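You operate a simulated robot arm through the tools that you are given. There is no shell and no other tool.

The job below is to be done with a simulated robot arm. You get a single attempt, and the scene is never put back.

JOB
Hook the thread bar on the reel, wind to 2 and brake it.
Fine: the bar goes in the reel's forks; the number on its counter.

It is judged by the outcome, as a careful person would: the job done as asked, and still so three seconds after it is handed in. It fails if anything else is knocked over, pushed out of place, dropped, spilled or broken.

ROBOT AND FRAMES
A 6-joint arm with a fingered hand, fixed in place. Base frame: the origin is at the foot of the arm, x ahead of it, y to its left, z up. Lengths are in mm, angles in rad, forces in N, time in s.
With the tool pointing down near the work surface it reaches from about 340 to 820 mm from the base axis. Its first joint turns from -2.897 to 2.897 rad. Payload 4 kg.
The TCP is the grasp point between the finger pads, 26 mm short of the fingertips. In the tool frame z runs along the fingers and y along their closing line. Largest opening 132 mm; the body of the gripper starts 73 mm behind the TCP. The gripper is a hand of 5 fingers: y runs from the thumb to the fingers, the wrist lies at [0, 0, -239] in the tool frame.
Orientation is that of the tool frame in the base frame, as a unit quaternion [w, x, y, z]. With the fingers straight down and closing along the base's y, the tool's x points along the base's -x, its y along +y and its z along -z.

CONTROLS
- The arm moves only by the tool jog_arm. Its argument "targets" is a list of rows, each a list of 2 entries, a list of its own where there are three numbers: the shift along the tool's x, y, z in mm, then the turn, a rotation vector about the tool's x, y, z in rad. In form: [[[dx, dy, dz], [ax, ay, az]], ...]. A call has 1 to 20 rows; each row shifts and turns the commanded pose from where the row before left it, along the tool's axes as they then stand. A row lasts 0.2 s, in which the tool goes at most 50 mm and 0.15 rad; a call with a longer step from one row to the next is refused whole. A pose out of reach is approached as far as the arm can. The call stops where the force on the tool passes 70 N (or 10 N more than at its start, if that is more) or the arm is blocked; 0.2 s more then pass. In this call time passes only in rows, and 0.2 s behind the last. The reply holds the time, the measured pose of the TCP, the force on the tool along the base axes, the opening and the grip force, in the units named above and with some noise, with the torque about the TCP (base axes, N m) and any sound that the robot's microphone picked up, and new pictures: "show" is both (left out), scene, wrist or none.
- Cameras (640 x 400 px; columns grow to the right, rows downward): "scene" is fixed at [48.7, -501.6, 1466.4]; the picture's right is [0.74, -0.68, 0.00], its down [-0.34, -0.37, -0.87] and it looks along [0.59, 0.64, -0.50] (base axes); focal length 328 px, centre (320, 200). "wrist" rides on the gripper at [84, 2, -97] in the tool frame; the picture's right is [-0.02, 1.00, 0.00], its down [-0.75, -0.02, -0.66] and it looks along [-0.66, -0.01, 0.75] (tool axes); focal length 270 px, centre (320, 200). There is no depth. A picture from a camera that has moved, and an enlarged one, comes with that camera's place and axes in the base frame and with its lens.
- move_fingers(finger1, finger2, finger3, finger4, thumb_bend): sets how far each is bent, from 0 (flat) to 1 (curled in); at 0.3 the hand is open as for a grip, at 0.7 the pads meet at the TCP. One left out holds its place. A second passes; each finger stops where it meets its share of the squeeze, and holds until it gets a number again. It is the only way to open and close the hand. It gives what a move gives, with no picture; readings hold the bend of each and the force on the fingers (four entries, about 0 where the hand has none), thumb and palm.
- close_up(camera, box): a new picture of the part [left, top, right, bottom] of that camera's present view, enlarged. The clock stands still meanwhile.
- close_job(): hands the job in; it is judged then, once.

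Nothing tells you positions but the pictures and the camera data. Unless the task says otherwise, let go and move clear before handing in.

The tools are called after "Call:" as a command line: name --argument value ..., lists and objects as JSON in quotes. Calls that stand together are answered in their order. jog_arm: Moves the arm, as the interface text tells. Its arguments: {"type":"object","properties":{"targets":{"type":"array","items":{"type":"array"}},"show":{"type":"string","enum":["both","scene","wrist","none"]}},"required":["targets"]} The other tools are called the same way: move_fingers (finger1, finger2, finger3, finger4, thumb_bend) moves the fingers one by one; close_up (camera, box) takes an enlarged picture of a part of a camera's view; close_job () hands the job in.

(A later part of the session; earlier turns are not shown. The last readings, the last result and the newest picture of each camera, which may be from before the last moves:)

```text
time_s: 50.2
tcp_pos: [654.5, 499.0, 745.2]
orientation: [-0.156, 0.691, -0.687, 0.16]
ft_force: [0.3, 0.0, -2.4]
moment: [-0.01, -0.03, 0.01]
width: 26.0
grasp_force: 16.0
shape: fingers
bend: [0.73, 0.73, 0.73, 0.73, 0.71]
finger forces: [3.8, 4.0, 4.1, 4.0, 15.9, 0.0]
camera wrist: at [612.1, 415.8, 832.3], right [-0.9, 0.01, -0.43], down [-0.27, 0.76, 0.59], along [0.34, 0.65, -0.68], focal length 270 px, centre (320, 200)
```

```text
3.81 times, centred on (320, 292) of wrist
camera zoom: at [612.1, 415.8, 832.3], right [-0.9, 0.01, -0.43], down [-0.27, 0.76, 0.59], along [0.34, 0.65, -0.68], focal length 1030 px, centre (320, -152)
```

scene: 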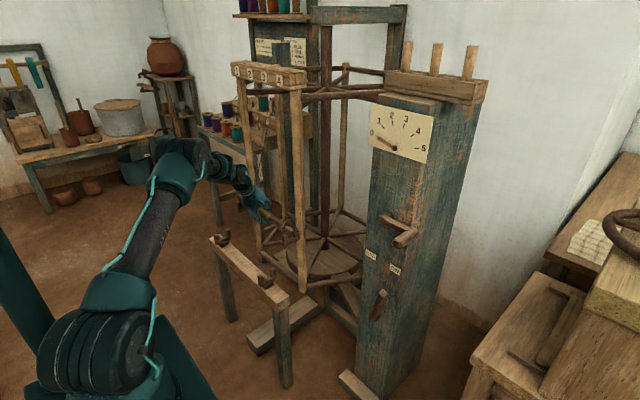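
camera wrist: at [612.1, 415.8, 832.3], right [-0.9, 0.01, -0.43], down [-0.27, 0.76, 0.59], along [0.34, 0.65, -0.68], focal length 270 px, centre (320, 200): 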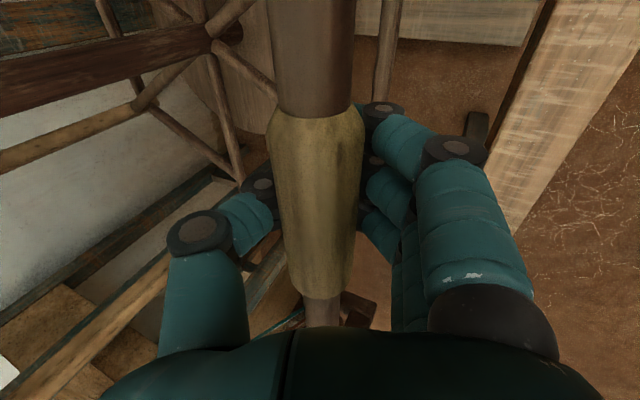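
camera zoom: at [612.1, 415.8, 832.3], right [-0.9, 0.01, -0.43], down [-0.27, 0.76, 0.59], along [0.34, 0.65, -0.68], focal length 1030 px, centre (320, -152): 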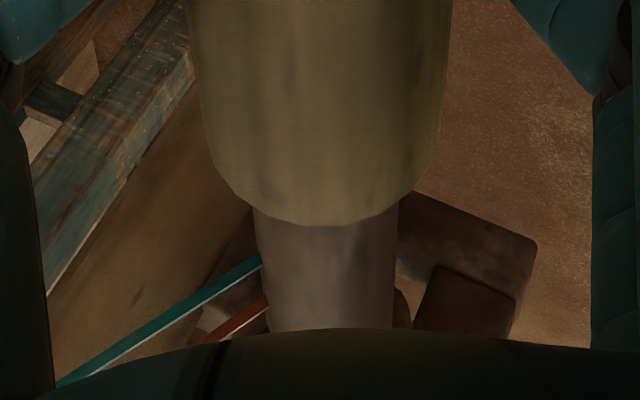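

The scene view of the near fork is hard to read, and the inner prong seems to overlap the bar's end. I'll enlarge that spot before going lower.

Call:
close_up --camera "scene" --box '[278, 215, 310, 247]'

Call:
close_up --camera "scene" --box '[235, 180, 285, 230]'

```text
12.50 times, centred on (294, 231) of scene
camera zoom: at [48.7, -501.6, 1466.4], right [0.74, -0.68, 0.0], down [-0.34, -0.37, -0.87], along [0.59, 0.64, -0.5], focal length 4100 px, centre (645, -188)
```

zoom: 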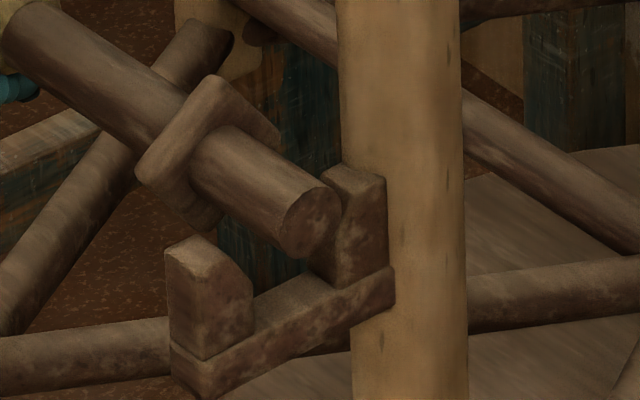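

```text
8.00 times, centred on (260, 205) of scene
camera zoom: at [48.7, -501.6, 1466.4], right [0.74, -0.68, 0.0], down [-0.34, -0.37, -0.87], along [0.59, 0.64, -0.5], focal length 2624 px, centre (800, 160)
```

zoom: 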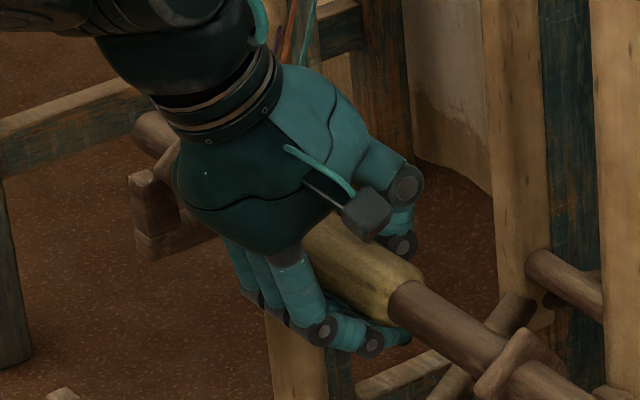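

The bar's end is in front of the prong, so the fork does sit between the collar and the end. The prongs have sloped guide faces. I'll shift slightly (+5 mm x, +3 mm y) and lower in small steps, watching the force.

Call:
jog_arm --targets '[[[-3, -5, 2.4], [0, 0, 0]], [[0, 4.3, 9], [0, 0, 0]]]'

Call:
close_up --camera "scene" --box '[278, 215, 310, 247]'

Call:
close_up --camera "wrist" --box '[260, 270, 400, 345]'

Call:
close_up --camera "scene" --box '[232, 185, 264, 217]'

```text
time_s: 50.8
tcp_pos: [661.1, 502.3, 736.1]
orientation: [-0.155, 0.691, -0.687, 0.16]
ft_force: [0.1, 0.1, -2.9]
moment: [-0.03, -0.03, -0.03]
width: 25.8
grasp_force: 16.2
shape: fingers
bend: [0.73, 0.73, 0.73, 0.73, 0.71]
finger forces: [3.9, 3.8, 3.9, 4.0, 15.9, 0.0]
camera wrist: at [617.0, 418.7, 822.2], right [-0.9, 0.01, -0.43], down [-0.27, 0.76, 0.59], along [0.34, 0.65, -0.68], focal length 270 px, centre (320, 200)
```

scene: 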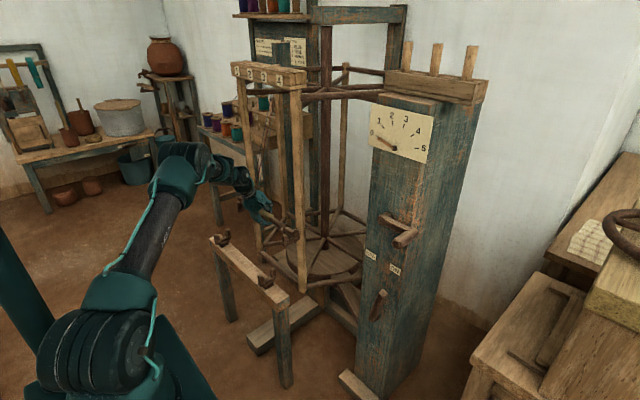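
wrist: 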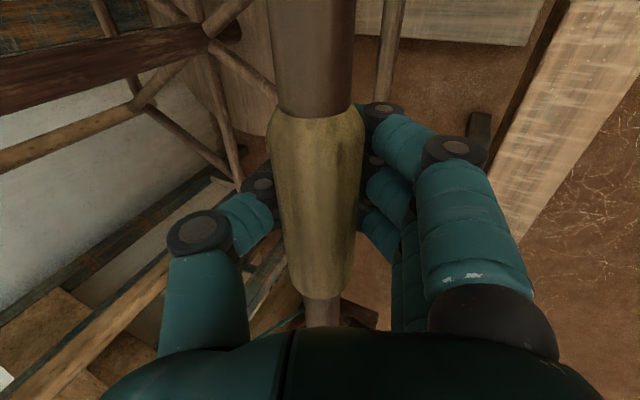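

```text
12.50 times, centred on (294, 231) of scene
camera zoom: at [48.7, -501.6, 1466.4], right [0.74, -0.68, 0.0], down [-0.34, -0.37, -0.87], along [0.59, 0.64, -0.5], focal length 4100 px, centre (645, -188)
```

zoom: 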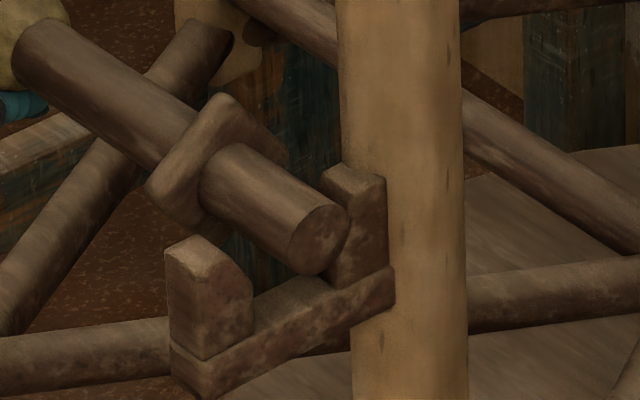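

```text
4.57 times, centred on (330, 308) of wrist
camera zoom: at [617.0, 418.7, 822.2], right [-0.9, 0.01, -0.43], down [-0.27, 0.76, 0.59], along [0.34, 0.65, -0.68], focal length 1236 px, centre (274, -291)
```

zoom: 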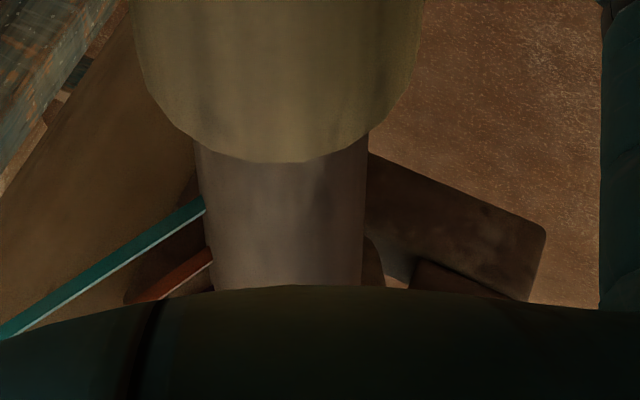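

```text
12.50 times, centred on (248, 201) of scene
camera zoom: at [48.7, -501.6, 1466.4], right [0.74, -0.68, 0.0], down [-0.34, -0.37, -0.87], along [0.59, 0.64, -0.5], focal length 4100 px, centre (1220, 188)
```

zoom: 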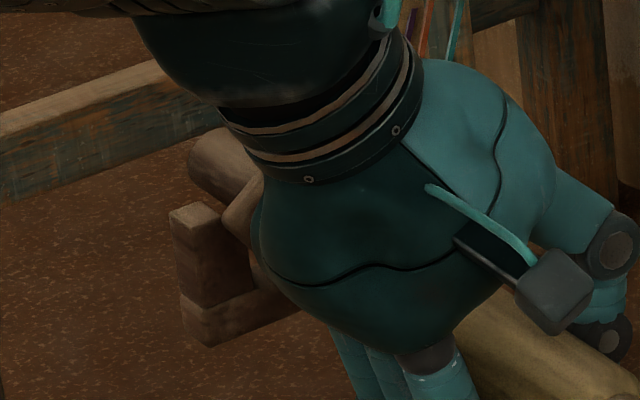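

The bar's axis is now about level with the prong tops and there is no contact force. I'll continue down in 3 mm steps.

Call:
jog_arm --targets '[[[0, 1.3, 2.7], [0, 0, 0]], [[0, 1.3, 2.7], [0, 0, 0]], [[0, 1.3, 2.7], [0, 0, 0]], [[0, 1.3, 2.7], [0, 0, 0]]]' --show "wrist"

Call:
close_up --camera "scene" --box '[278, 215, 310, 247]'

Call:
close_up --camera "scene" --box '[228, 185, 260, 217]'

```text
time_s: 51.8
tcp_pos: [659.7, 502.6, 723.0]
orientation: [-0.155, 0.691, -0.687, 0.161]
ft_force: [1.1, -0.3, -2.4]
moment: [-0.03, -0.03, 0.01]
width: 25.7
grasp_force: 15.7
shape: fingers
bend: [0.73, 0.73, 0.73, 0.73, 0.71]
finger forces: [3.9, 3.8, 3.8, 4.0, 15.8, 0.1]
camera wrist: at [616.7, 418.5, 810.5], right [-0.9, 0.01, -0.43], down [-0.27, 0.76, 0.59], along [0.34, 0.65, -0.68], focal length 270 px, centre (320, 200)
```

wrist: 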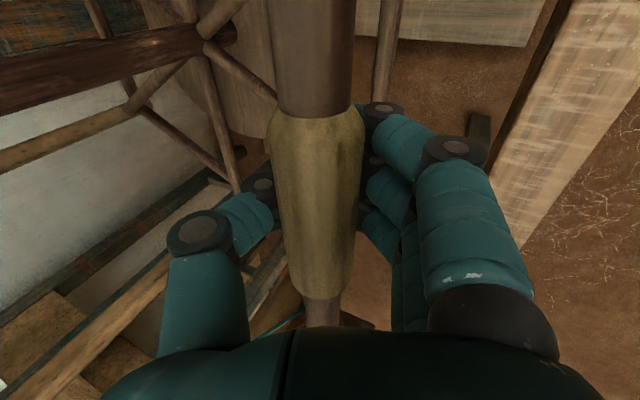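

```text
12.50 times, centred on (294, 231) of scene
camera zoom: at [48.7, -501.6, 1466.4], right [0.74, -0.68, 0.0], down [-0.34, -0.37, -0.87], along [0.59, 0.64, -0.5], focal length 4100 px, centre (645, -188)
```

zoom: 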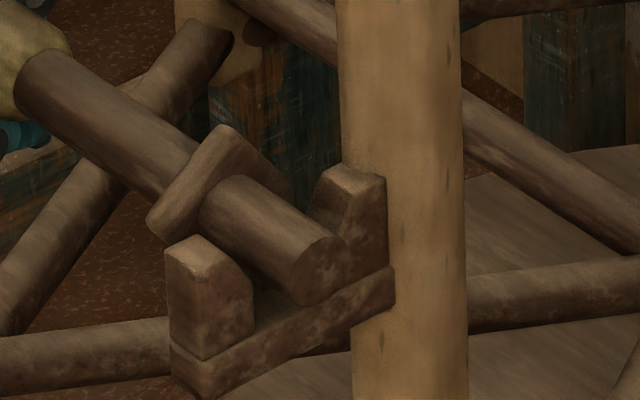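

```text
12.50 times, centred on (244, 201) of scene
camera zoom: at [48.7, -501.6, 1466.4], right [0.74, -0.68, 0.0], down [-0.34, -0.37, -0.87], along [0.59, 0.64, -0.5], focal length 4100 px, centre (1270, 188)
```

zoom: 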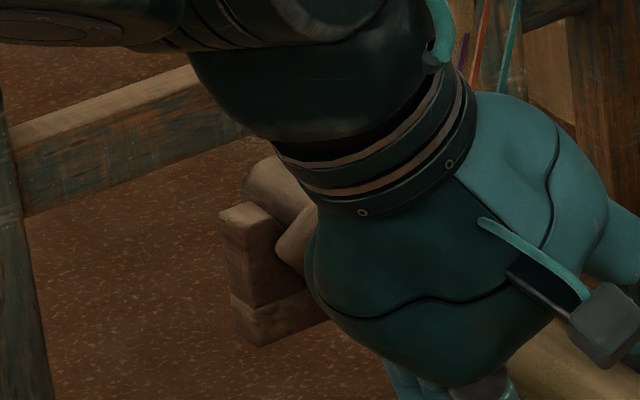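

The bar is settling between the prongs at both ends, with the collars inside the forks. I'll continue down gently until it bottoms out.

Call:
jog_arm --targets '[[[0, 0.9, 1.8], [0, 0, 0]], [[0, 0.9, 1.8], [0, 0, 0]], [[0, 0.9, 1.8], [0, 0, 0]], [[0, 0.9, 1.8], [0, 0, 0]]]' --show "none"

Call:
close_up --camera "scene" --box '[278, 215, 310, 247]'

```text
time_s: 52.8
tcp_pos: [659.9, 501.2, 715.1]
orientation: [-0.155, 0.691, -0.687, 0.16]
ft_force: [-0.3, -0.8, -1.5]
moment: [-0.02, 0.0, 0.0]
width: 25.6
grasp_force: 15.5
shape: fingers
bend: [0.73, 0.73, 0.73, 0.73, 0.71]
finger forces: [3.9, 3.9, 3.8, 4.0, 15.8, 0.0]
```

```text
12.50 times, centred on (294, 231) of scene
camera zoom: at [48.7, -501.6, 1466.4], right [0.74, -0.68, 0.0], down [-0.34, -0.37, -0.87], along [0.59, 0.64, -0.5], focal length 4100 px, centre (645, -188)
```

zoom: 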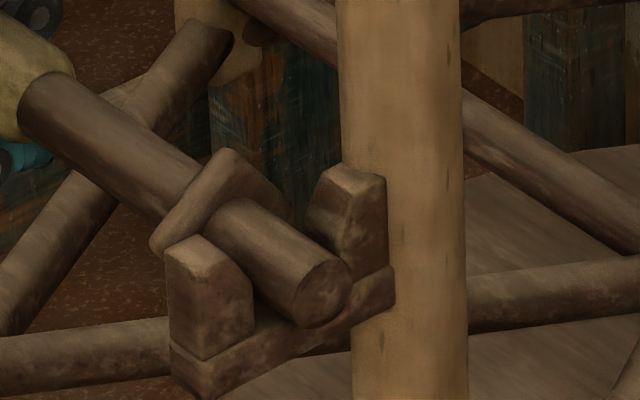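

The bar is almost on the fork floor, so I'll go a few millimetres more and watch for its weight to come off the hand.

Call:
jog_arm --targets '[[[0, 0.7, 1.4], [0, 0, 0]], [[0, 0.7, 1.4], [0, 0, 0]]]' --show "none"

Call:
close_up --camera "scene" --box '[278, 215, 310, 247]'

```text
time_s: 53.4
tcp_pos: [661.3, 502.5, 713.1]
orientation: [-0.155, 0.691, -0.688, 0.161]
ft_force: [0.5, -1.0, 1.2]
moment: [0.06, 0.0, -0.03]
width: 25.8
grasp_force: 15.1
shape: fingers
bend: [0.73, 0.73, 0.73, 0.73, 0.71]
finger forces: [3.6, 3.5, 3.5, 3.4, 16.1, 0.1]
```

```text
12.50 times, centred on (294, 231) of scene
camera zoom: at [48.7, -501.6, 1466.4], right [0.74, -0.68, 0.0], down [-0.34, -0.37, -0.87], along [0.59, 0.64, -0.5], focal length 4100 px, centre (645, -188)
```

zoom: 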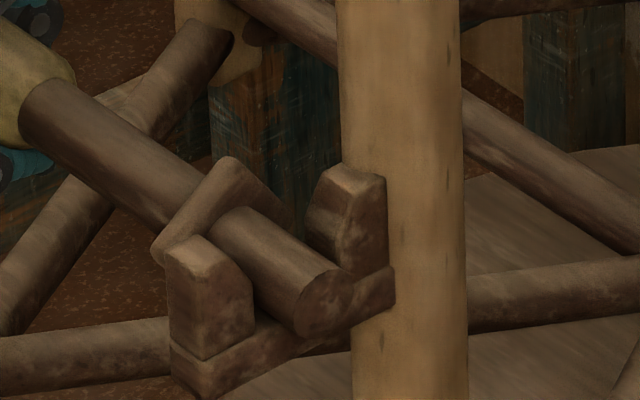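

The vertical force went from -2.9 to +1.2 N, so the bar now rests on the forks. I'll open the hand gradually.

Call:
move_fingers --finger1 0.6 --finger2 0.6 --finger3 0.6 --finger4 0.6 --thumb_bend 0.6

Call:
close_up --camera "scene" --box '[270, 205, 310, 245]'

Call:
move_fingers --finger1 0.3 --finger2 0.3 --finger3 0.3 --finger4 0.3 --thumb_bend 0.3

Call:
close_up --camera "wrist" --box '[0, 0, 640, 400]'

Call:
close_up --camera "scene" --box '[220, 160, 330, 260]'

```text
time_s: 54.4
tcp_pos: [661.6, 502.5, 711.9]
orientation: [-0.155, 0.691, -0.687, 0.16]
ft_force: [-0.4, -0.3, 0.1]
moment: [0.01, 0.0, 0.04]
width: 44.7
grasp_force: 0.1
shape: fingers
bend: [0.6, 0.6, 0.6, 0.6, 0.6]
finger forces: [0.0, 0.0, 0.0, 0.1, 0.1, 0.0]
```

```text
10.00 times, centred on (290, 225) of scene
camera zoom: at [48.7, -501.6, 1466.4], right [0.74, -0.68, 0.0], down [-0.34, -0.37, -0.87], along [0.59, 0.64, -0.5], focal length 3280 px, centre (620, -50)
```

zoom: 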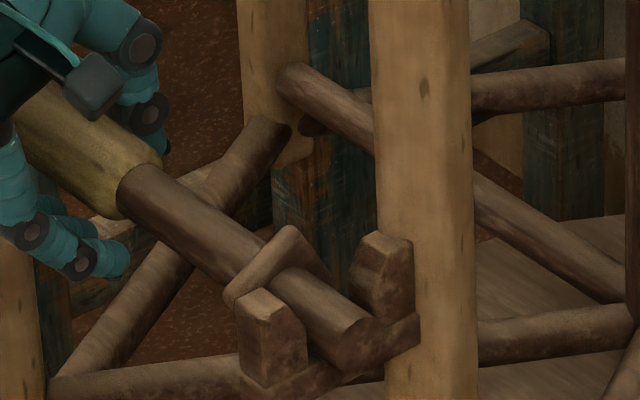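

```text
time_s: 55.4
tcp_pos: [661.5, 502.2, 711.5]
orientation: [-0.155, 0.691, -0.687, 0.161]
ft_force: [0.2, 0.2, 0.1]
moment: [0.01, -0.02, 0.0]
width: 138.1
grasp_force: 0.0
shape: fingers
bend: [0.3, 0.3, 0.3, 0.3, 0.3]
finger forces: [0.1, 0.0, 0.0, 0.0, 0.0, 0.0]
```

```text
1.00 times, centred on (320, 200) of wrist (not enlarged: the box is as wide or as high as the picture)
camera zoom: at [617.1, 418.3, 798.7], right [-0.9, 0.01, -0.43], down [-0.27, 0.76, 0.59], along [0.34, 0.65, -0.68], focal length 270 px, centre (320, 200)
```

zoom: 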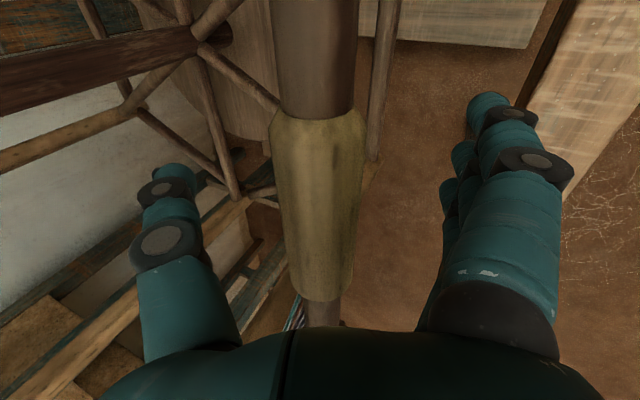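

```text
4.00 times, centred on (275, 210) of scene
camera zoom: at [48.7, -501.6, 1466.4], right [0.74, -0.68, 0.0], down [-0.34, -0.37, -0.87], along [0.59, 0.64, -0.5], focal length 1312 px, centre (500, 160)
```

zoom: 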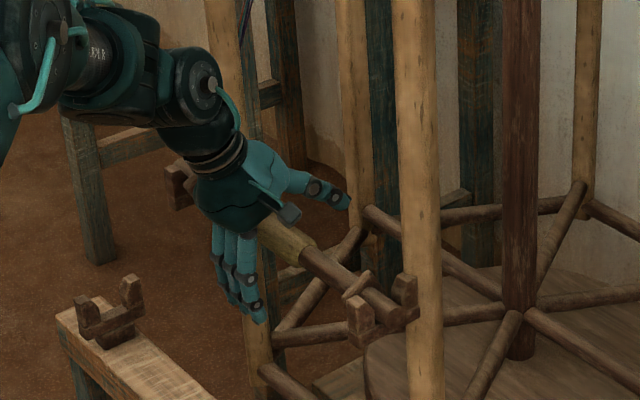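

The bar rests in both forks and the hand is open and free. I'll back straight out along the hand's axis.

Call:
jog_arm --targets '[[[0, 0, -20], [0, 0, 0]], [[0, 0, -20], [0, 0, 0]], [[0, 0, -20], [0, 0, 0]], [[0, 0, -20], [0, 0, 0]], [[0, 0, -25], [0, 0, 0]], [[0, 0, -25], [0, 0, 0]], [[0, 0, -25], [0, 0, 0]], [[0, 0, -25], [0, 0, 0]]]'

Call:
close_up --camera "scene" --box '[220, 170, 320, 260]'

Call:
close_up --camera "wrist" --box '[200, 50, 420, 340]'

```text
time_s: 57.2
tcp_pos: [584.0, 504.3, 874.4]
orientation: [-0.153, 0.692, -0.687, 0.16]
ft_force: [0.0, -0.2, 0.3]
moment: [0.02, -0.01, 0.01]
width: 138.4
grasp_force: 0.1
shape: fingers
bend: [0.3, 0.3, 0.3, 0.3, 0.3]
finger forces: [0.0, 0.0, 0.1, 0.0, 0.1, 0.0]
camera wrist: at [539.4, 419.5, 961.8], right [-0.9, 0.01, -0.43], down [-0.27, 0.76, 0.59], along [0.34, 0.65, -0.68], focal length 270 px, centre (320, 200)
```

scene: 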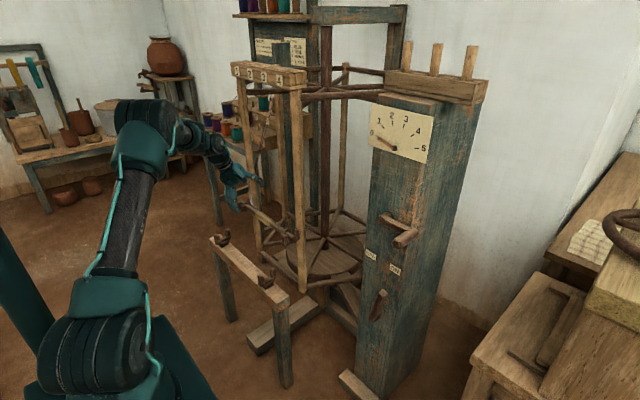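
wrist: 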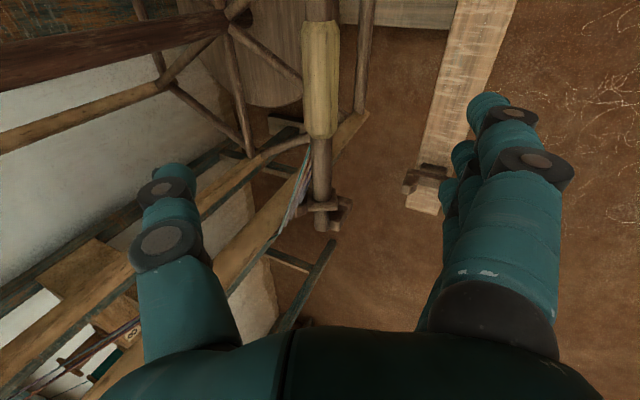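

```text
4.44 times, centred on (270, 215) of scene
camera zoom: at [48.7, -501.6, 1466.4], right [0.74, -0.68, 0.0], down [-0.34, -0.37, -0.87], along [0.59, 0.64, -0.5], focal length 1458 px, centre (542, 133)
```

zoom: 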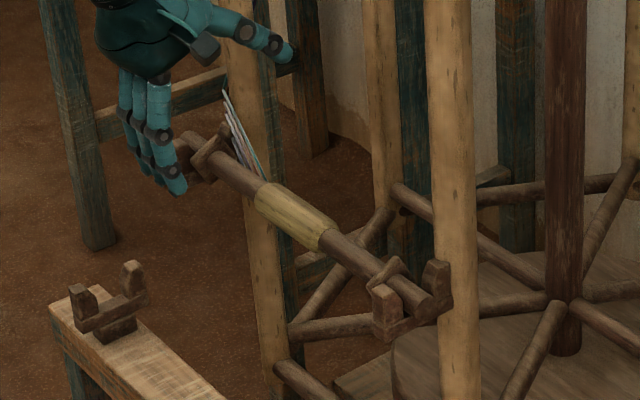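

```text
1.38 times, centred on (310, 195) of wrist
camera zoom: at [539.4, 419.5, 961.8], right [-0.9, 0.01, -0.43], down [-0.27, 0.76, 0.59], along [0.34, 0.65, -0.68], focal length 373 px, centre (334, 207)
```

zoom: 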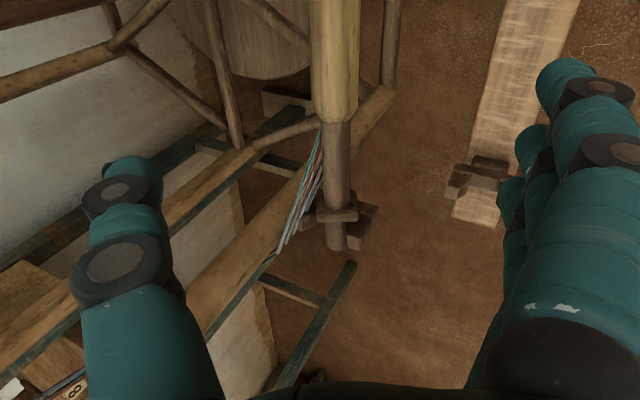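

The bar is hooked in both forks and stays put. Next is the brake, so I'll bring the hand upright and move back in front of the post.

Call:
jog_arm --targets '[[[0, 18, -8.7], [0, 0, 0]], [[0, 18, -8.7], [0, 0, 0]], [[0, 18, -8.7], [0, 0, 0]], [[0, 18, -8.7], [0, 0, 0]], [[0, 0, 0], [-0.09, 0, 0]], [[0, 0, 0], [-0.09, 0, 0]], [[0, 0, 0], [-0.09, 0, 0]], [[0, 0, 0], [-0.09, 0, 0]], [[0, 0, 0], [-0.09, 0, 0]], [[35, 0, 0], [0, 0, 0]], [[35, 0, 0], [0, 0, 0]], [[35, 0, 0], [0, 0, 0]], [[35, 0, 0], [0, 0, 0]], [[35, 0, 0], [0, 0, 0]], [[35, 0, 0], [0, 0, 0]], [[35, 0, 0], [0, 0, 0]], [[35, 0, 0], [0, 0, 0]], [[35, 0, 0], [0, 0, 0]], [[35, 0, 0], [0, 0, 0]]]' --show "scene"

```text
time_s: 61.2
tcp_pos: [503.1, 151.8, 879.4]
orientation: [0.003, 0.709, -0.706, 0.004]
ft_force: [0.2, -0.5, -0.3]
moment: [0.05, -0.02, 0.0]
width: 138.8
grasp_force: 0.0
shape: fingers
bend: [0.3, 0.3, 0.3, 0.3, 0.3]
finger forces: [0.0, 0.0, 0.0, 0.1, 0.1, 0.0]
```

scene: 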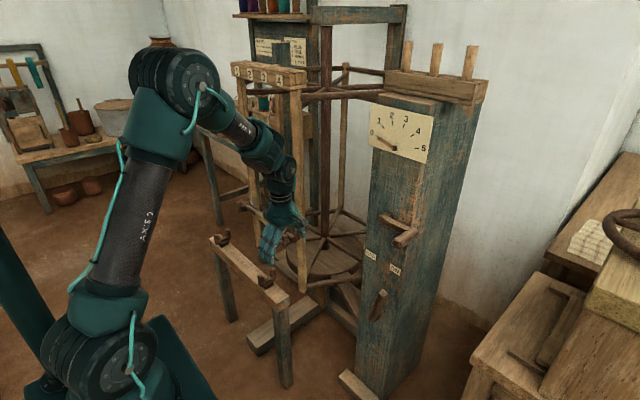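

Next I'll turn back to the forward-facing yaw so the wrist camera sees the lever and crank.

Call:
jog_arm --targets '[[[0, 0, 0], [0, 0, 0.15]], [[0, 0, 0], [0, 0, 0.15]], [[0, 0, 0], [0, 0, 0.15]], [[0, 0, 0], [0, 0, 0.15]], [[0, 0, 0], [0, 0, 0.15]], [[0, 0, 0], [0, 0, 0.15]], [[0, 0, 0], [0, 0, 0.15]], [[0, 0, 0], [0, 0, 0.15]], [[0, 0, 0], [0, 0, 0.15]], [[0, 0, 0], [0, 0, 0.15]], [[0, 0, 0], [0, 0, 0.072]], [[0, -35, 15], [0, 0, 0]], [[0, -35, 15], [0, 0, 0]], [[0, -35, 15], [0, 0, 0]], [[0, -35, 15], [0, 0, 0]], [[0, -35, 15], [0, 0, 0]]]'

Call:
close_up --camera "wrist" --box '[220, 80, 420, 205]'

Call:
close_up --camera "wrist" --box '[220, 200, 420, 325]'

Call:
close_up --camera "scene" --box '[350, 240, 430, 330]'

```text
time_s: 64.6
tcp_pos: [504.5, -23.0, 804.1]
orientation: [0.0, -0.001, 1.0, -0.005]
ft_force: [-0.2, -0.4, -0.3]
moment: [0.02, 0.03, -0.02]
width: 138.7
grasp_force: 0.1
shape: fingers
bend: [0.3, 0.3, 0.3, 0.3, 0.3]
finger forces: [0.0, 0.0, 0.0, 0.1, 0.0, 0.0]
camera wrist: at [419.6, -20.4, 902.0], right [0.02, 1.0, -0.01], down [0.75, -0.01, 0.66], along [0.66, -0.02, -0.75], focal length 270 px, centre (320, 200)
```

scene: 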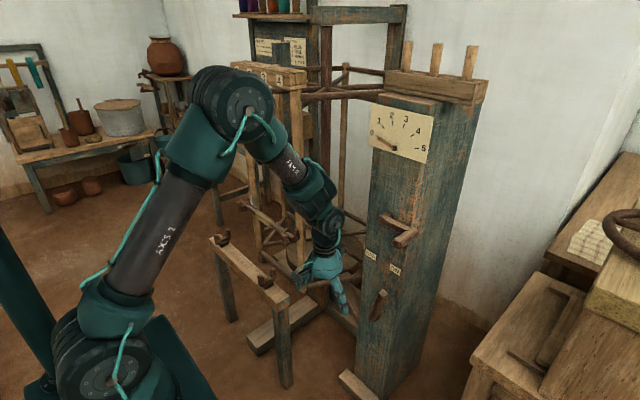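
wrist: 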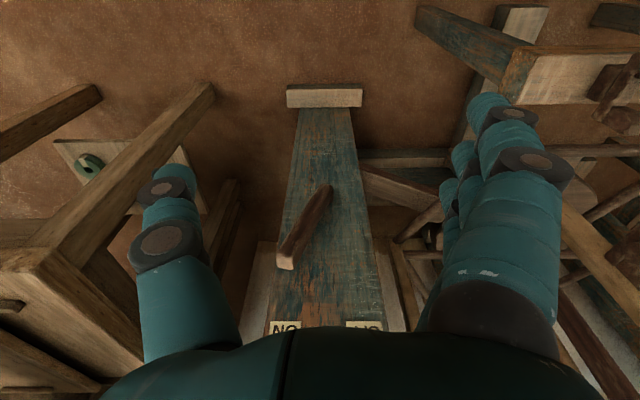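

```text
3.20 times, centred on (320, 142) of wrist
camera zoom: at [419.6, -20.4, 902.0], right [0.02, 1.0, -0.01], down [0.75, -0.01, 0.66], along [0.66, -0.02, -0.75], focal length 865 px, centre (320, 384)
```

zoom: 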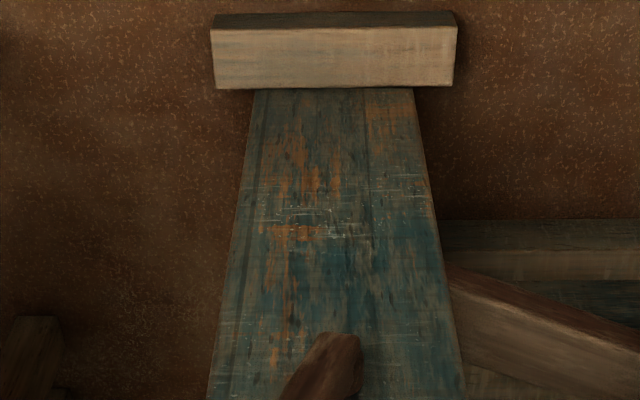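

```text
3.20 times, centred on (320, 262) of wrist
camera zoom: at [419.6, -20.4, 902.0], right [0.02, 1.0, -0.01], down [0.75, -0.01, 0.66], along [0.66, -0.02, -0.75], focal length 865 px, centre (320, 0)
```

zoom: 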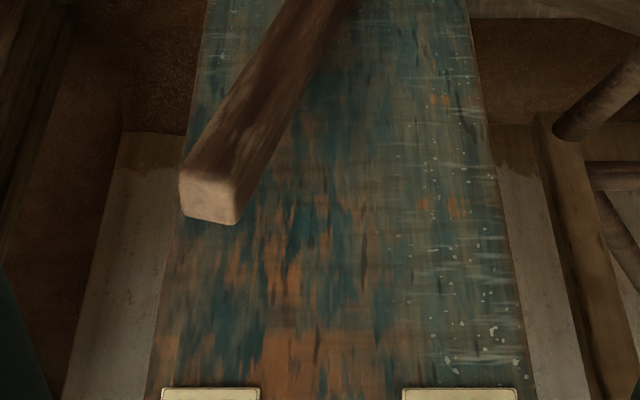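

```text
4.44 times, centred on (390, 285) of scene
camera zoom: at [48.7, -501.6, 1466.4], right [0.74, -0.68, 0.0], down [-0.34, -0.37, -0.87], along [0.59, 0.64, -0.5], focal length 1458 px, centre (9, -178)
```

zoom: 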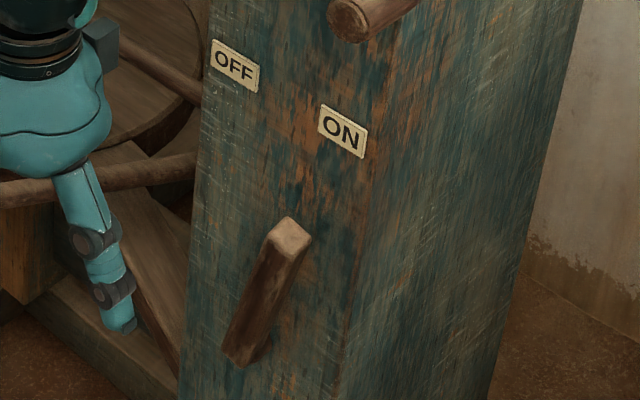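

The lever's pivot is near (755, -20, 490) and its tip near (719, -75, 680), pointing at ON, so the brake is on. I'll approach with the hand tilted forward so it stays below the crank, straddle the lever tip and push it to OFF.

Call:
jog_arm --targets '[[[-32, -15, 0], [0, 0, 0]], [[-32, -15, 0], [0, 0, 0]], [[-31, -15, 0], [0, 0, 0]], [[0, 0, 0], [0, -0.15, 0]], [[0, 0, 0], [0, -0.15, 0]], [[0, 0, 0], [0, -0.15, 0]], [[0, 0, 0], [0, -0.15, 0]]]'

Call:
close_up --camera "scene" --box '[300, 160, 460, 320]'

```text
time_s: 66.2
tcp_pos: [598.0, -67.0, 805.4]
orientation: [0.296, -0.003, 0.955, -0.004]
ft_force: [-0.5, 0.4, -0.1]
moment: [0.0, 0.01, 0.03]
width: 138.3
grasp_force: 0.0
shape: fingers
bend: [0.3, 0.3, 0.3, 0.3, 0.3]
finger forces: [0.1, 0.1, 0.0, 0.0, 0.1, 0.1]
camera wrist: at [474.6, -65.8, 837.1], right [0.01, 1.0, 0.0], down [0.25, -0.01, 0.97], along [0.97, -0.01, -0.25], focal length 270 px, centre (320, 200)
```

scene: 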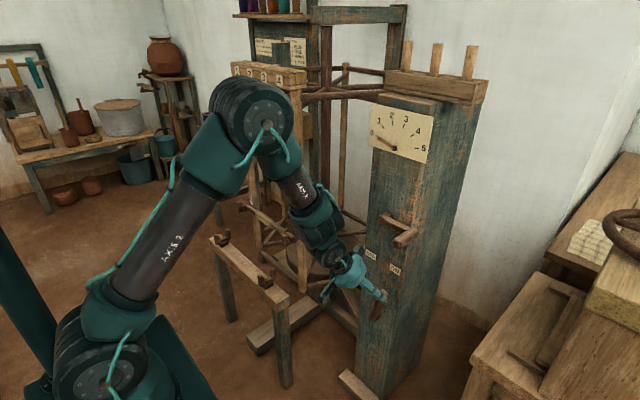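
wrist: 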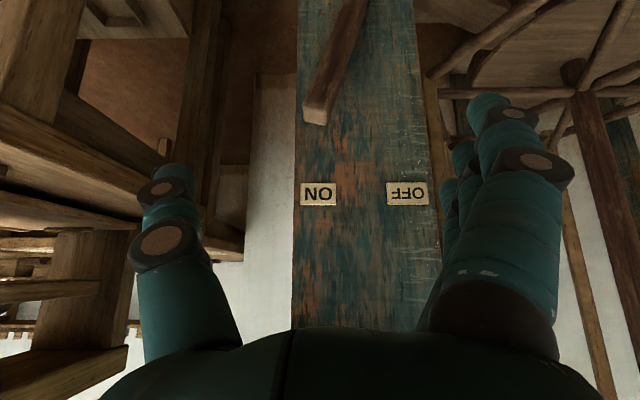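

```text
2.50 times, centred on (380, 240) of scene
camera zoom: at [48.7, -501.6, 1466.4], right [0.74, -0.68, 0.0], down [-0.34, -0.37, -0.87], along [0.59, 0.64, -0.5], focal length 820 px, centre (170, 100)
```

zoom: 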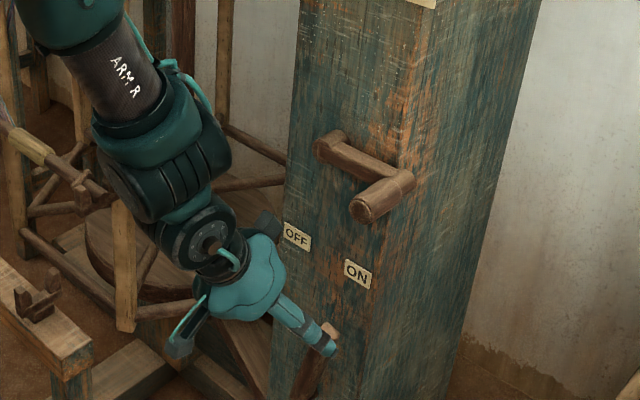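

The lever tip is confirmed near (719, -72, 682), and OFF lies at about y +33. I'll advance along the hand's axis so the thumb and fingers straddle the lever.

Call:
jog_arm --targets '[[[-2, 0, 30], [0, 0, 0]], [[-2, 0, 30], [0, 0, 0]], [[-2, 0, 30], [0, 0, 0]], [[-2, 0, 30], [0, 0, 0]], [[-2, 0, 30], [0, 0, 0]]]'

Call:
close_up --camera "scene" --box '[330, 220, 430, 330]'

```text
time_s: 67.4
tcp_pos: [693.5, -66.4, 686.8]
orientation: [0.296, -0.003, 0.955, -0.003]
ft_force: [-0.2, 0.2, 0.8]
moment: [-0.01, -0.01, 0.0]
width: 138.7
grasp_force: 0.1
shape: fingers
bend: [0.3, 0.3, 0.3, 0.3, 0.3]
finger forces: [0.0, 0.0, 0.1, 0.1, 0.0, 0.0]
camera wrist: at [568.5, -65.3, 718.8], right [0.01, 1.0, 0.0], down [0.25, -0.01, 0.97], along [0.97, -0.01, -0.25], focal length 270 px, centre (320, 200)
```

scene: 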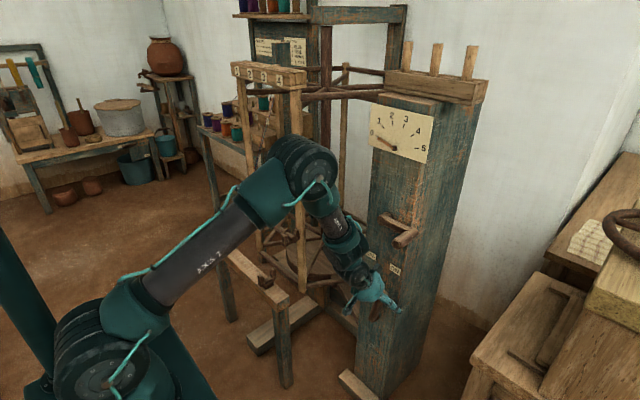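
wrist: 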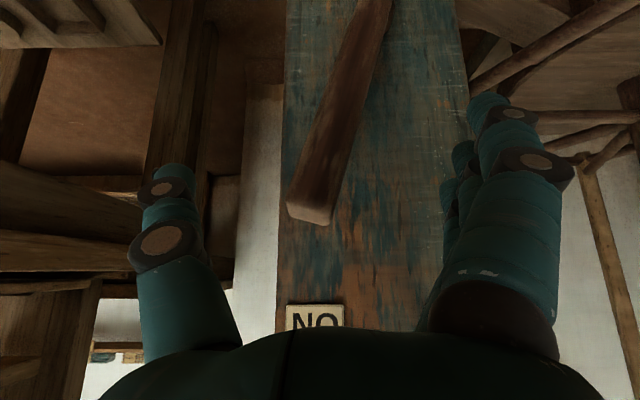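

```text
3.64 times, centred on (380, 275) of scene
camera zoom: at [48.7, -501.6, 1466.4], right [0.74, -0.68, 0.0], down [-0.34, -0.37, -0.87], along [0.59, 0.64, -0.5], focal length 1193 px, centre (102, -73)
```

zoom: 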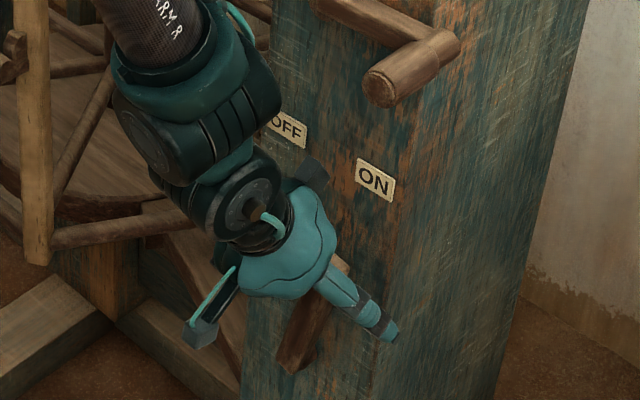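

The lever lies between the thumb and fingers. I'll advance the last 38 mm and narrow the hand around it.

Call:
jog_arm --targets '[[[0, -2, 13], [0, 0, 0]], [[0, -2, 13], [0, 0, 0]], [[0, 0, 12], [0, 0, 0]]]' --show "wrist"

Call:
move_fingers --finger1 0.5 --finger2 0.5 --finger3 0.5 --finger4 0.5 --thumb_bend 0.5

Call:
close_up --camera "wrist" --box '[100, 50, 540, 350]'

```text
time_s: 68.2
tcp_pos: [714.9, -71.9, 654.0]
orientation: [0.295, -0.003, 0.956, -0.003]
ft_force: [1.5, 0.7, 0.2]
moment: [0.0, 0.03, -0.01]
width: 138.5
grasp_force: 0.2
shape: fingers
bend: [0.3, 0.3, 0.3, 0.3, 0.3]
finger forces: [0.0, 0.0, 0.1, 0.0, 0.1, 0.0]
camera wrist: at [589.7, -69.6, 686.3], right [0.01, 1.0, 0.0], down [0.25, -0.01, 0.97], along [0.97, -0.01, -0.25], focal length 270 px, centre (320, 200)
```

wrist: 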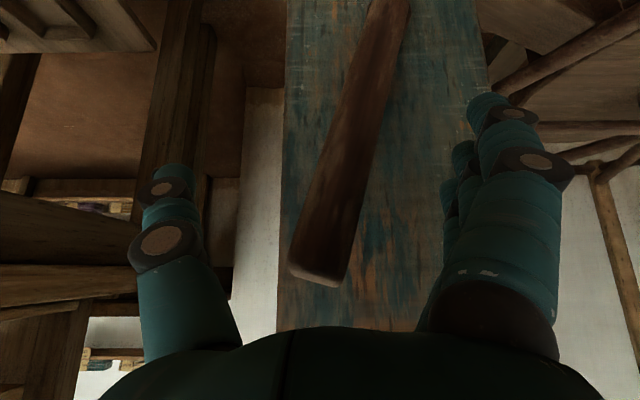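

```text
time_s: 69.2
tcp_pos: [714.2, -72.9, 653.7]
orientation: [0.295, -0.003, 0.956, -0.004]
ft_force: [0.2, -0.1, -0.1]
moment: [-0.01, 0.01, 0.01]
width: 75.9
grasp_force: 0.0
shape: fingers
bend: [0.5, 0.5, 0.5, 0.5, 0.5]
finger forces: [0.0, 0.0, 0.0, 0.0, 0.0, 0.0]
```

```text
1.33 times, centred on (320, 200) of wrist
camera zoom: at [589.6, -69.6, 686.3], right [0.01, 1.0, 0.0], down [0.25, -0.01, 0.97], along [0.97, -0.01, -0.25], focal length 360 px, centre (320, 200)
```

zoom: 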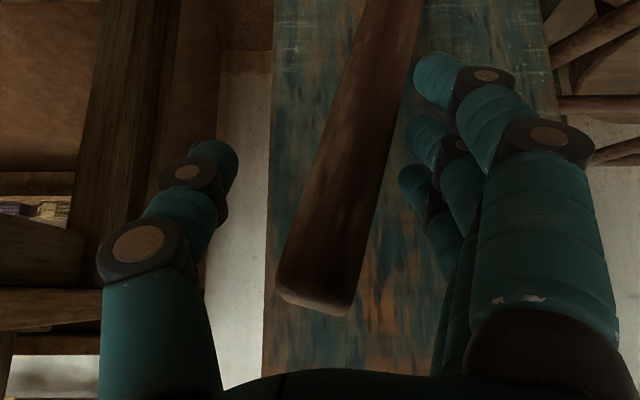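

The lever is caged with clearance on both sides. I'll push it towards +y (OFF) in steps while watching the force.

Call:
jog_arm --targets '[[[0, 12, 0], [0, 0, 0]], [[0, 12, 0], [0, 0, 0]], [[0, 10, 0], [0, 0, 0]], [[0, 10, 0], [0, 0, 0]], [[0, 10, 0], [0, 0, 0]]]'

```text
time_s: 70.4
tcp_pos: [714.8, -17.6, 654.5]
orientation: [0.295, -0.004, 0.955, -0.003]
ft_force: [-1.1, -1.1, 0.8]
moment: [-0.04, 0.0, -0.05]
width: 77.4
grasp_force: 1.1
shape: fingers
bend: [0.5, 0.5, 0.5, 0.5, 0.49]
finger forces: [0.0, 0.0, 0.0, 0.0, 1.5, 0.0]
camera wrist: at [588.8, -15.7, 686.0], right [0.01, 1.0, 0.0], down [0.25, -0.01, 0.97], along [0.97, -0.01, -0.25], focal length 270 px, centre (320, 200)
```

scene: 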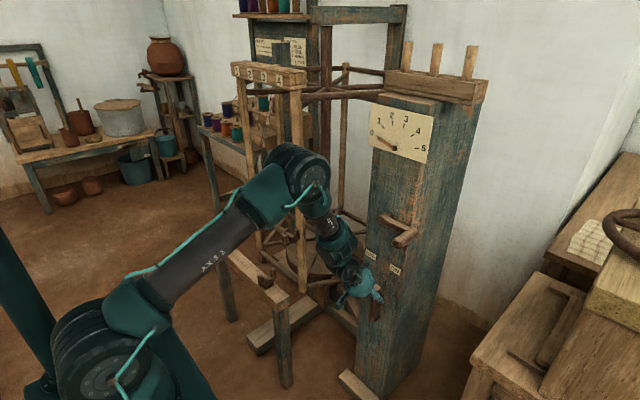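
wrist: 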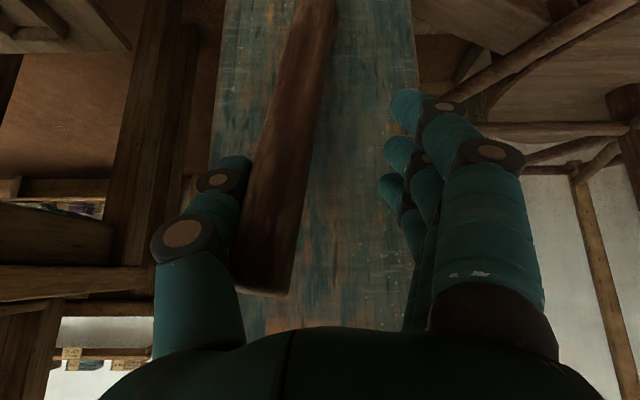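

The thumb is touching the lever with a light force of about 1.5 N and has just begun to move it. I'll keep pushing towards OFF.

Call:
jog_arm --targets '[[[0, 10, 0], [0, 0, 0]], [[0, 10, 0], [0, 0, 0]], [[0, 10, 0], [0, 0, 0]], [[0, 10, 0], [0, 0, 0]], [[0, 8, 0], [0, 0, 0]]]'

```text
time_s: 71.6
tcp_pos: [714.3, 28.7, 652.7]
orientation: [0.295, -0.003, 0.955, -0.003]
ft_force: [-0.4, -0.7, 0.3]
moment: [0.01, 0.01, 0.0]
width: 75.9
grasp_force: 0.0
shape: fingers
bend: [0.5, 0.5, 0.5, 0.5, 0.5]
finger forces: [0.0, 0.0, 0.1, 0.0, 0.1, 0.0]
camera wrist: at [589.0, 31.2, 685.9], right [0.01, 1.0, 0.0], down [0.25, -0.01, 0.97], along [0.97, -0.01, -0.25], focal length 270 px, centre (320, 200)
```

scene: 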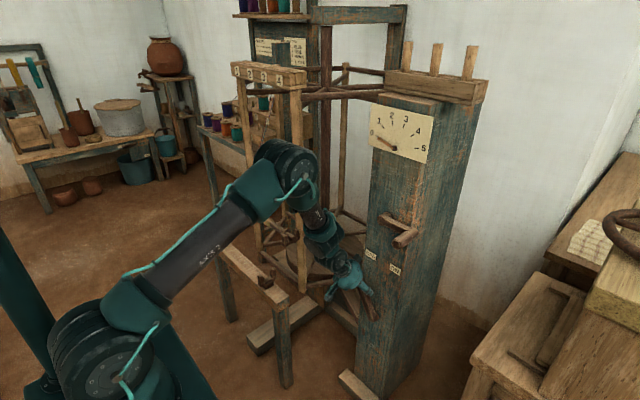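
wrist: 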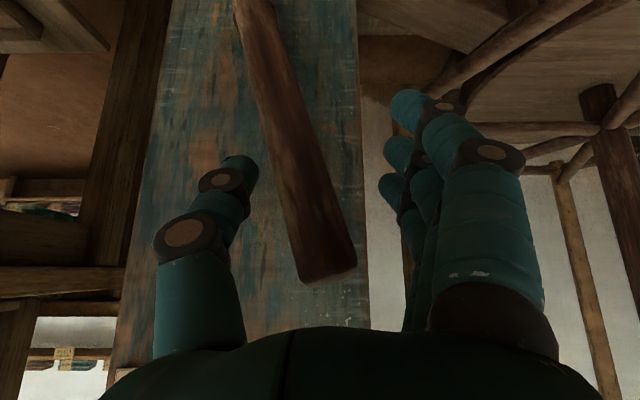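

The lever snapped over to the OFF side by itself. I'll back the hand straight out and look at it.

Call:
jog_arm --targets '[[[0, 0, -30], [0, 0, 0]], [[0, 0, -30], [0, 0, 0]], [[0, 0, -30], [0, 0, 0]], [[0, 0, -30], [0, 0, 0]], [[0, 0, -30], [0, 0, 0]]]'

Call:
close_up --camera "scene" --box '[330, 200, 460, 330]'

Call:
close_up --camera "scene" --box '[360, 90, 450, 170]'

```text
time_s: 72.8
tcp_pos: [626.8, 30.0, 776.6]
orientation: [0.294, -0.002, 0.956, -0.004]
ft_force: [0.1, 0.4, 0.2]
moment: [0.0, 0.01, 0.01]
width: 75.7
grasp_force: 0.1
shape: fingers
bend: [0.5, 0.5, 0.5, 0.5, 0.5]
finger forces: [0.1, 0.0, 0.0, 0.0, 0.1, 0.0]
camera wrist: at [502.6, 32.2, 809.3], right [0.01, 1.0, 0.0], down [0.25, -0.01, 0.97], along [0.97, -0.01, -0.25], focal length 270 px, centre (320, 200)
```

scene: 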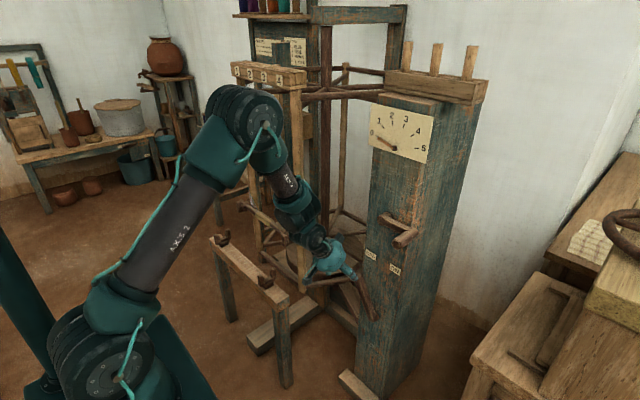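
wrist: 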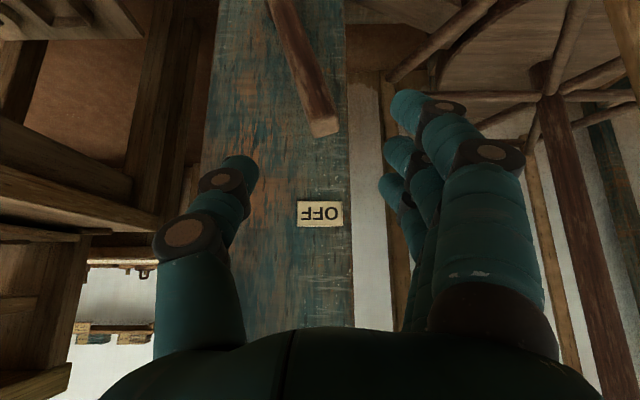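

```text
3.08 times, centred on (395, 265) of scene
camera zoom: at [48.7, -501.6, 1466.4], right [0.74, -0.68, 0.0], down [-0.34, -0.37, -0.87], along [0.59, 0.64, -0.5], focal length 1009 px, centre (89, 0)
```

zoom: 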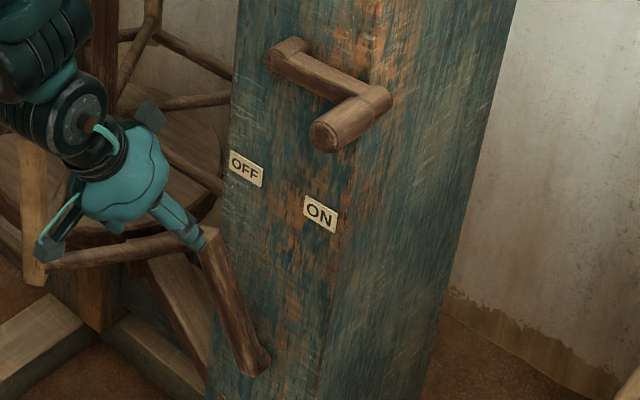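

```text
5.00 times, centred on (405, 130) of scene
camera zoom: at [48.7, -501.6, 1466.4], right [0.74, -0.68, 0.0], down [-0.34, -0.37, -0.87], along [0.59, 0.64, -0.5], focal length 1640 px, centre (-105, 550)
```

zoom: 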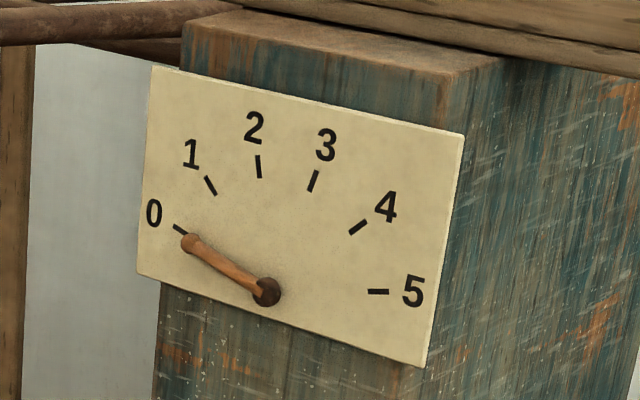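

The brake lever now points at OFF and the dial still reads 0. Next I'll back up a little so the wrist camera sees the crank from the front.

Call:
jog_arm --targets '[[[-9.6, -10, -37.8], [0, 0, 0]], [[-9.6, -10, -37.8], [0, 0, 0]], [[-9.6, -10, -37.8], [0, 0, 0]], [[-9.6, -10, -37.8], [0, 0, 0]], [[-9.6, -10, -37.8], [0, 0, 0]]]'

Call:
close_up --camera "wrist" --box '[200, 60, 400, 330]'

Call:
close_up --camera "scene" --box '[365, 195, 430, 260]'

```text
time_s: 74.0
tcp_pos: [559.0, -19.7, 963.1]
orientation: [0.295, -0.002, 0.956, -0.003]
ft_force: [-1.1, -0.8, -0.9]
moment: [-0.04, -0.04, 0.0]
width: 75.8
grasp_force: 0.1
shape: fingers
bend: [0.5, 0.5, 0.5, 0.5, 0.5]
finger forces: [0.0, 0.0, 0.0, 0.0, 0.1, 0.1]
camera wrist: at [434.7, -17.7, 993.9], right [0.01, 1.0, 0.0], down [0.25, -0.01, 0.97], along [0.97, -0.01, -0.25], focal length 270 px, centre (320, 200)
```

scene: 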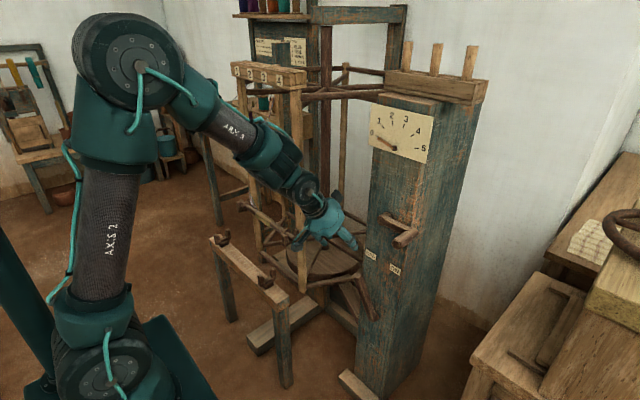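
wrist: 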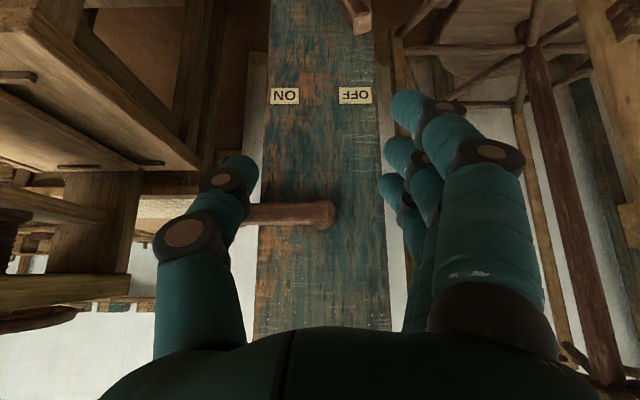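

```text
1.48 times, centred on (300, 195) of wrist
camera zoom: at [434.7, -17.7, 993.9], right [0.01, 1.0, 0.0], down [0.25, -0.01, 0.97], along [0.97, -0.01, -0.25], focal length 400 px, centre (350, 207)
```

zoom: 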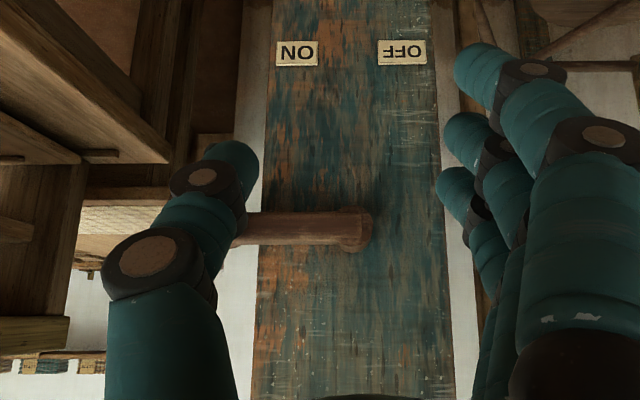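

```text
6.15 times, centred on (398, 228) of scene
camera zoom: at [48.7, -501.6, 1466.4], right [0.74, -0.68, 0.0], down [-0.34, -0.37, -0.87], along [0.59, 0.64, -0.5], focal length 2018 px, centre (-157, 31)
```

zoom: 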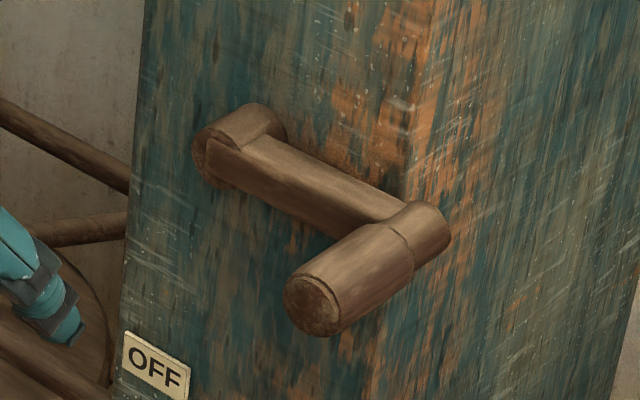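

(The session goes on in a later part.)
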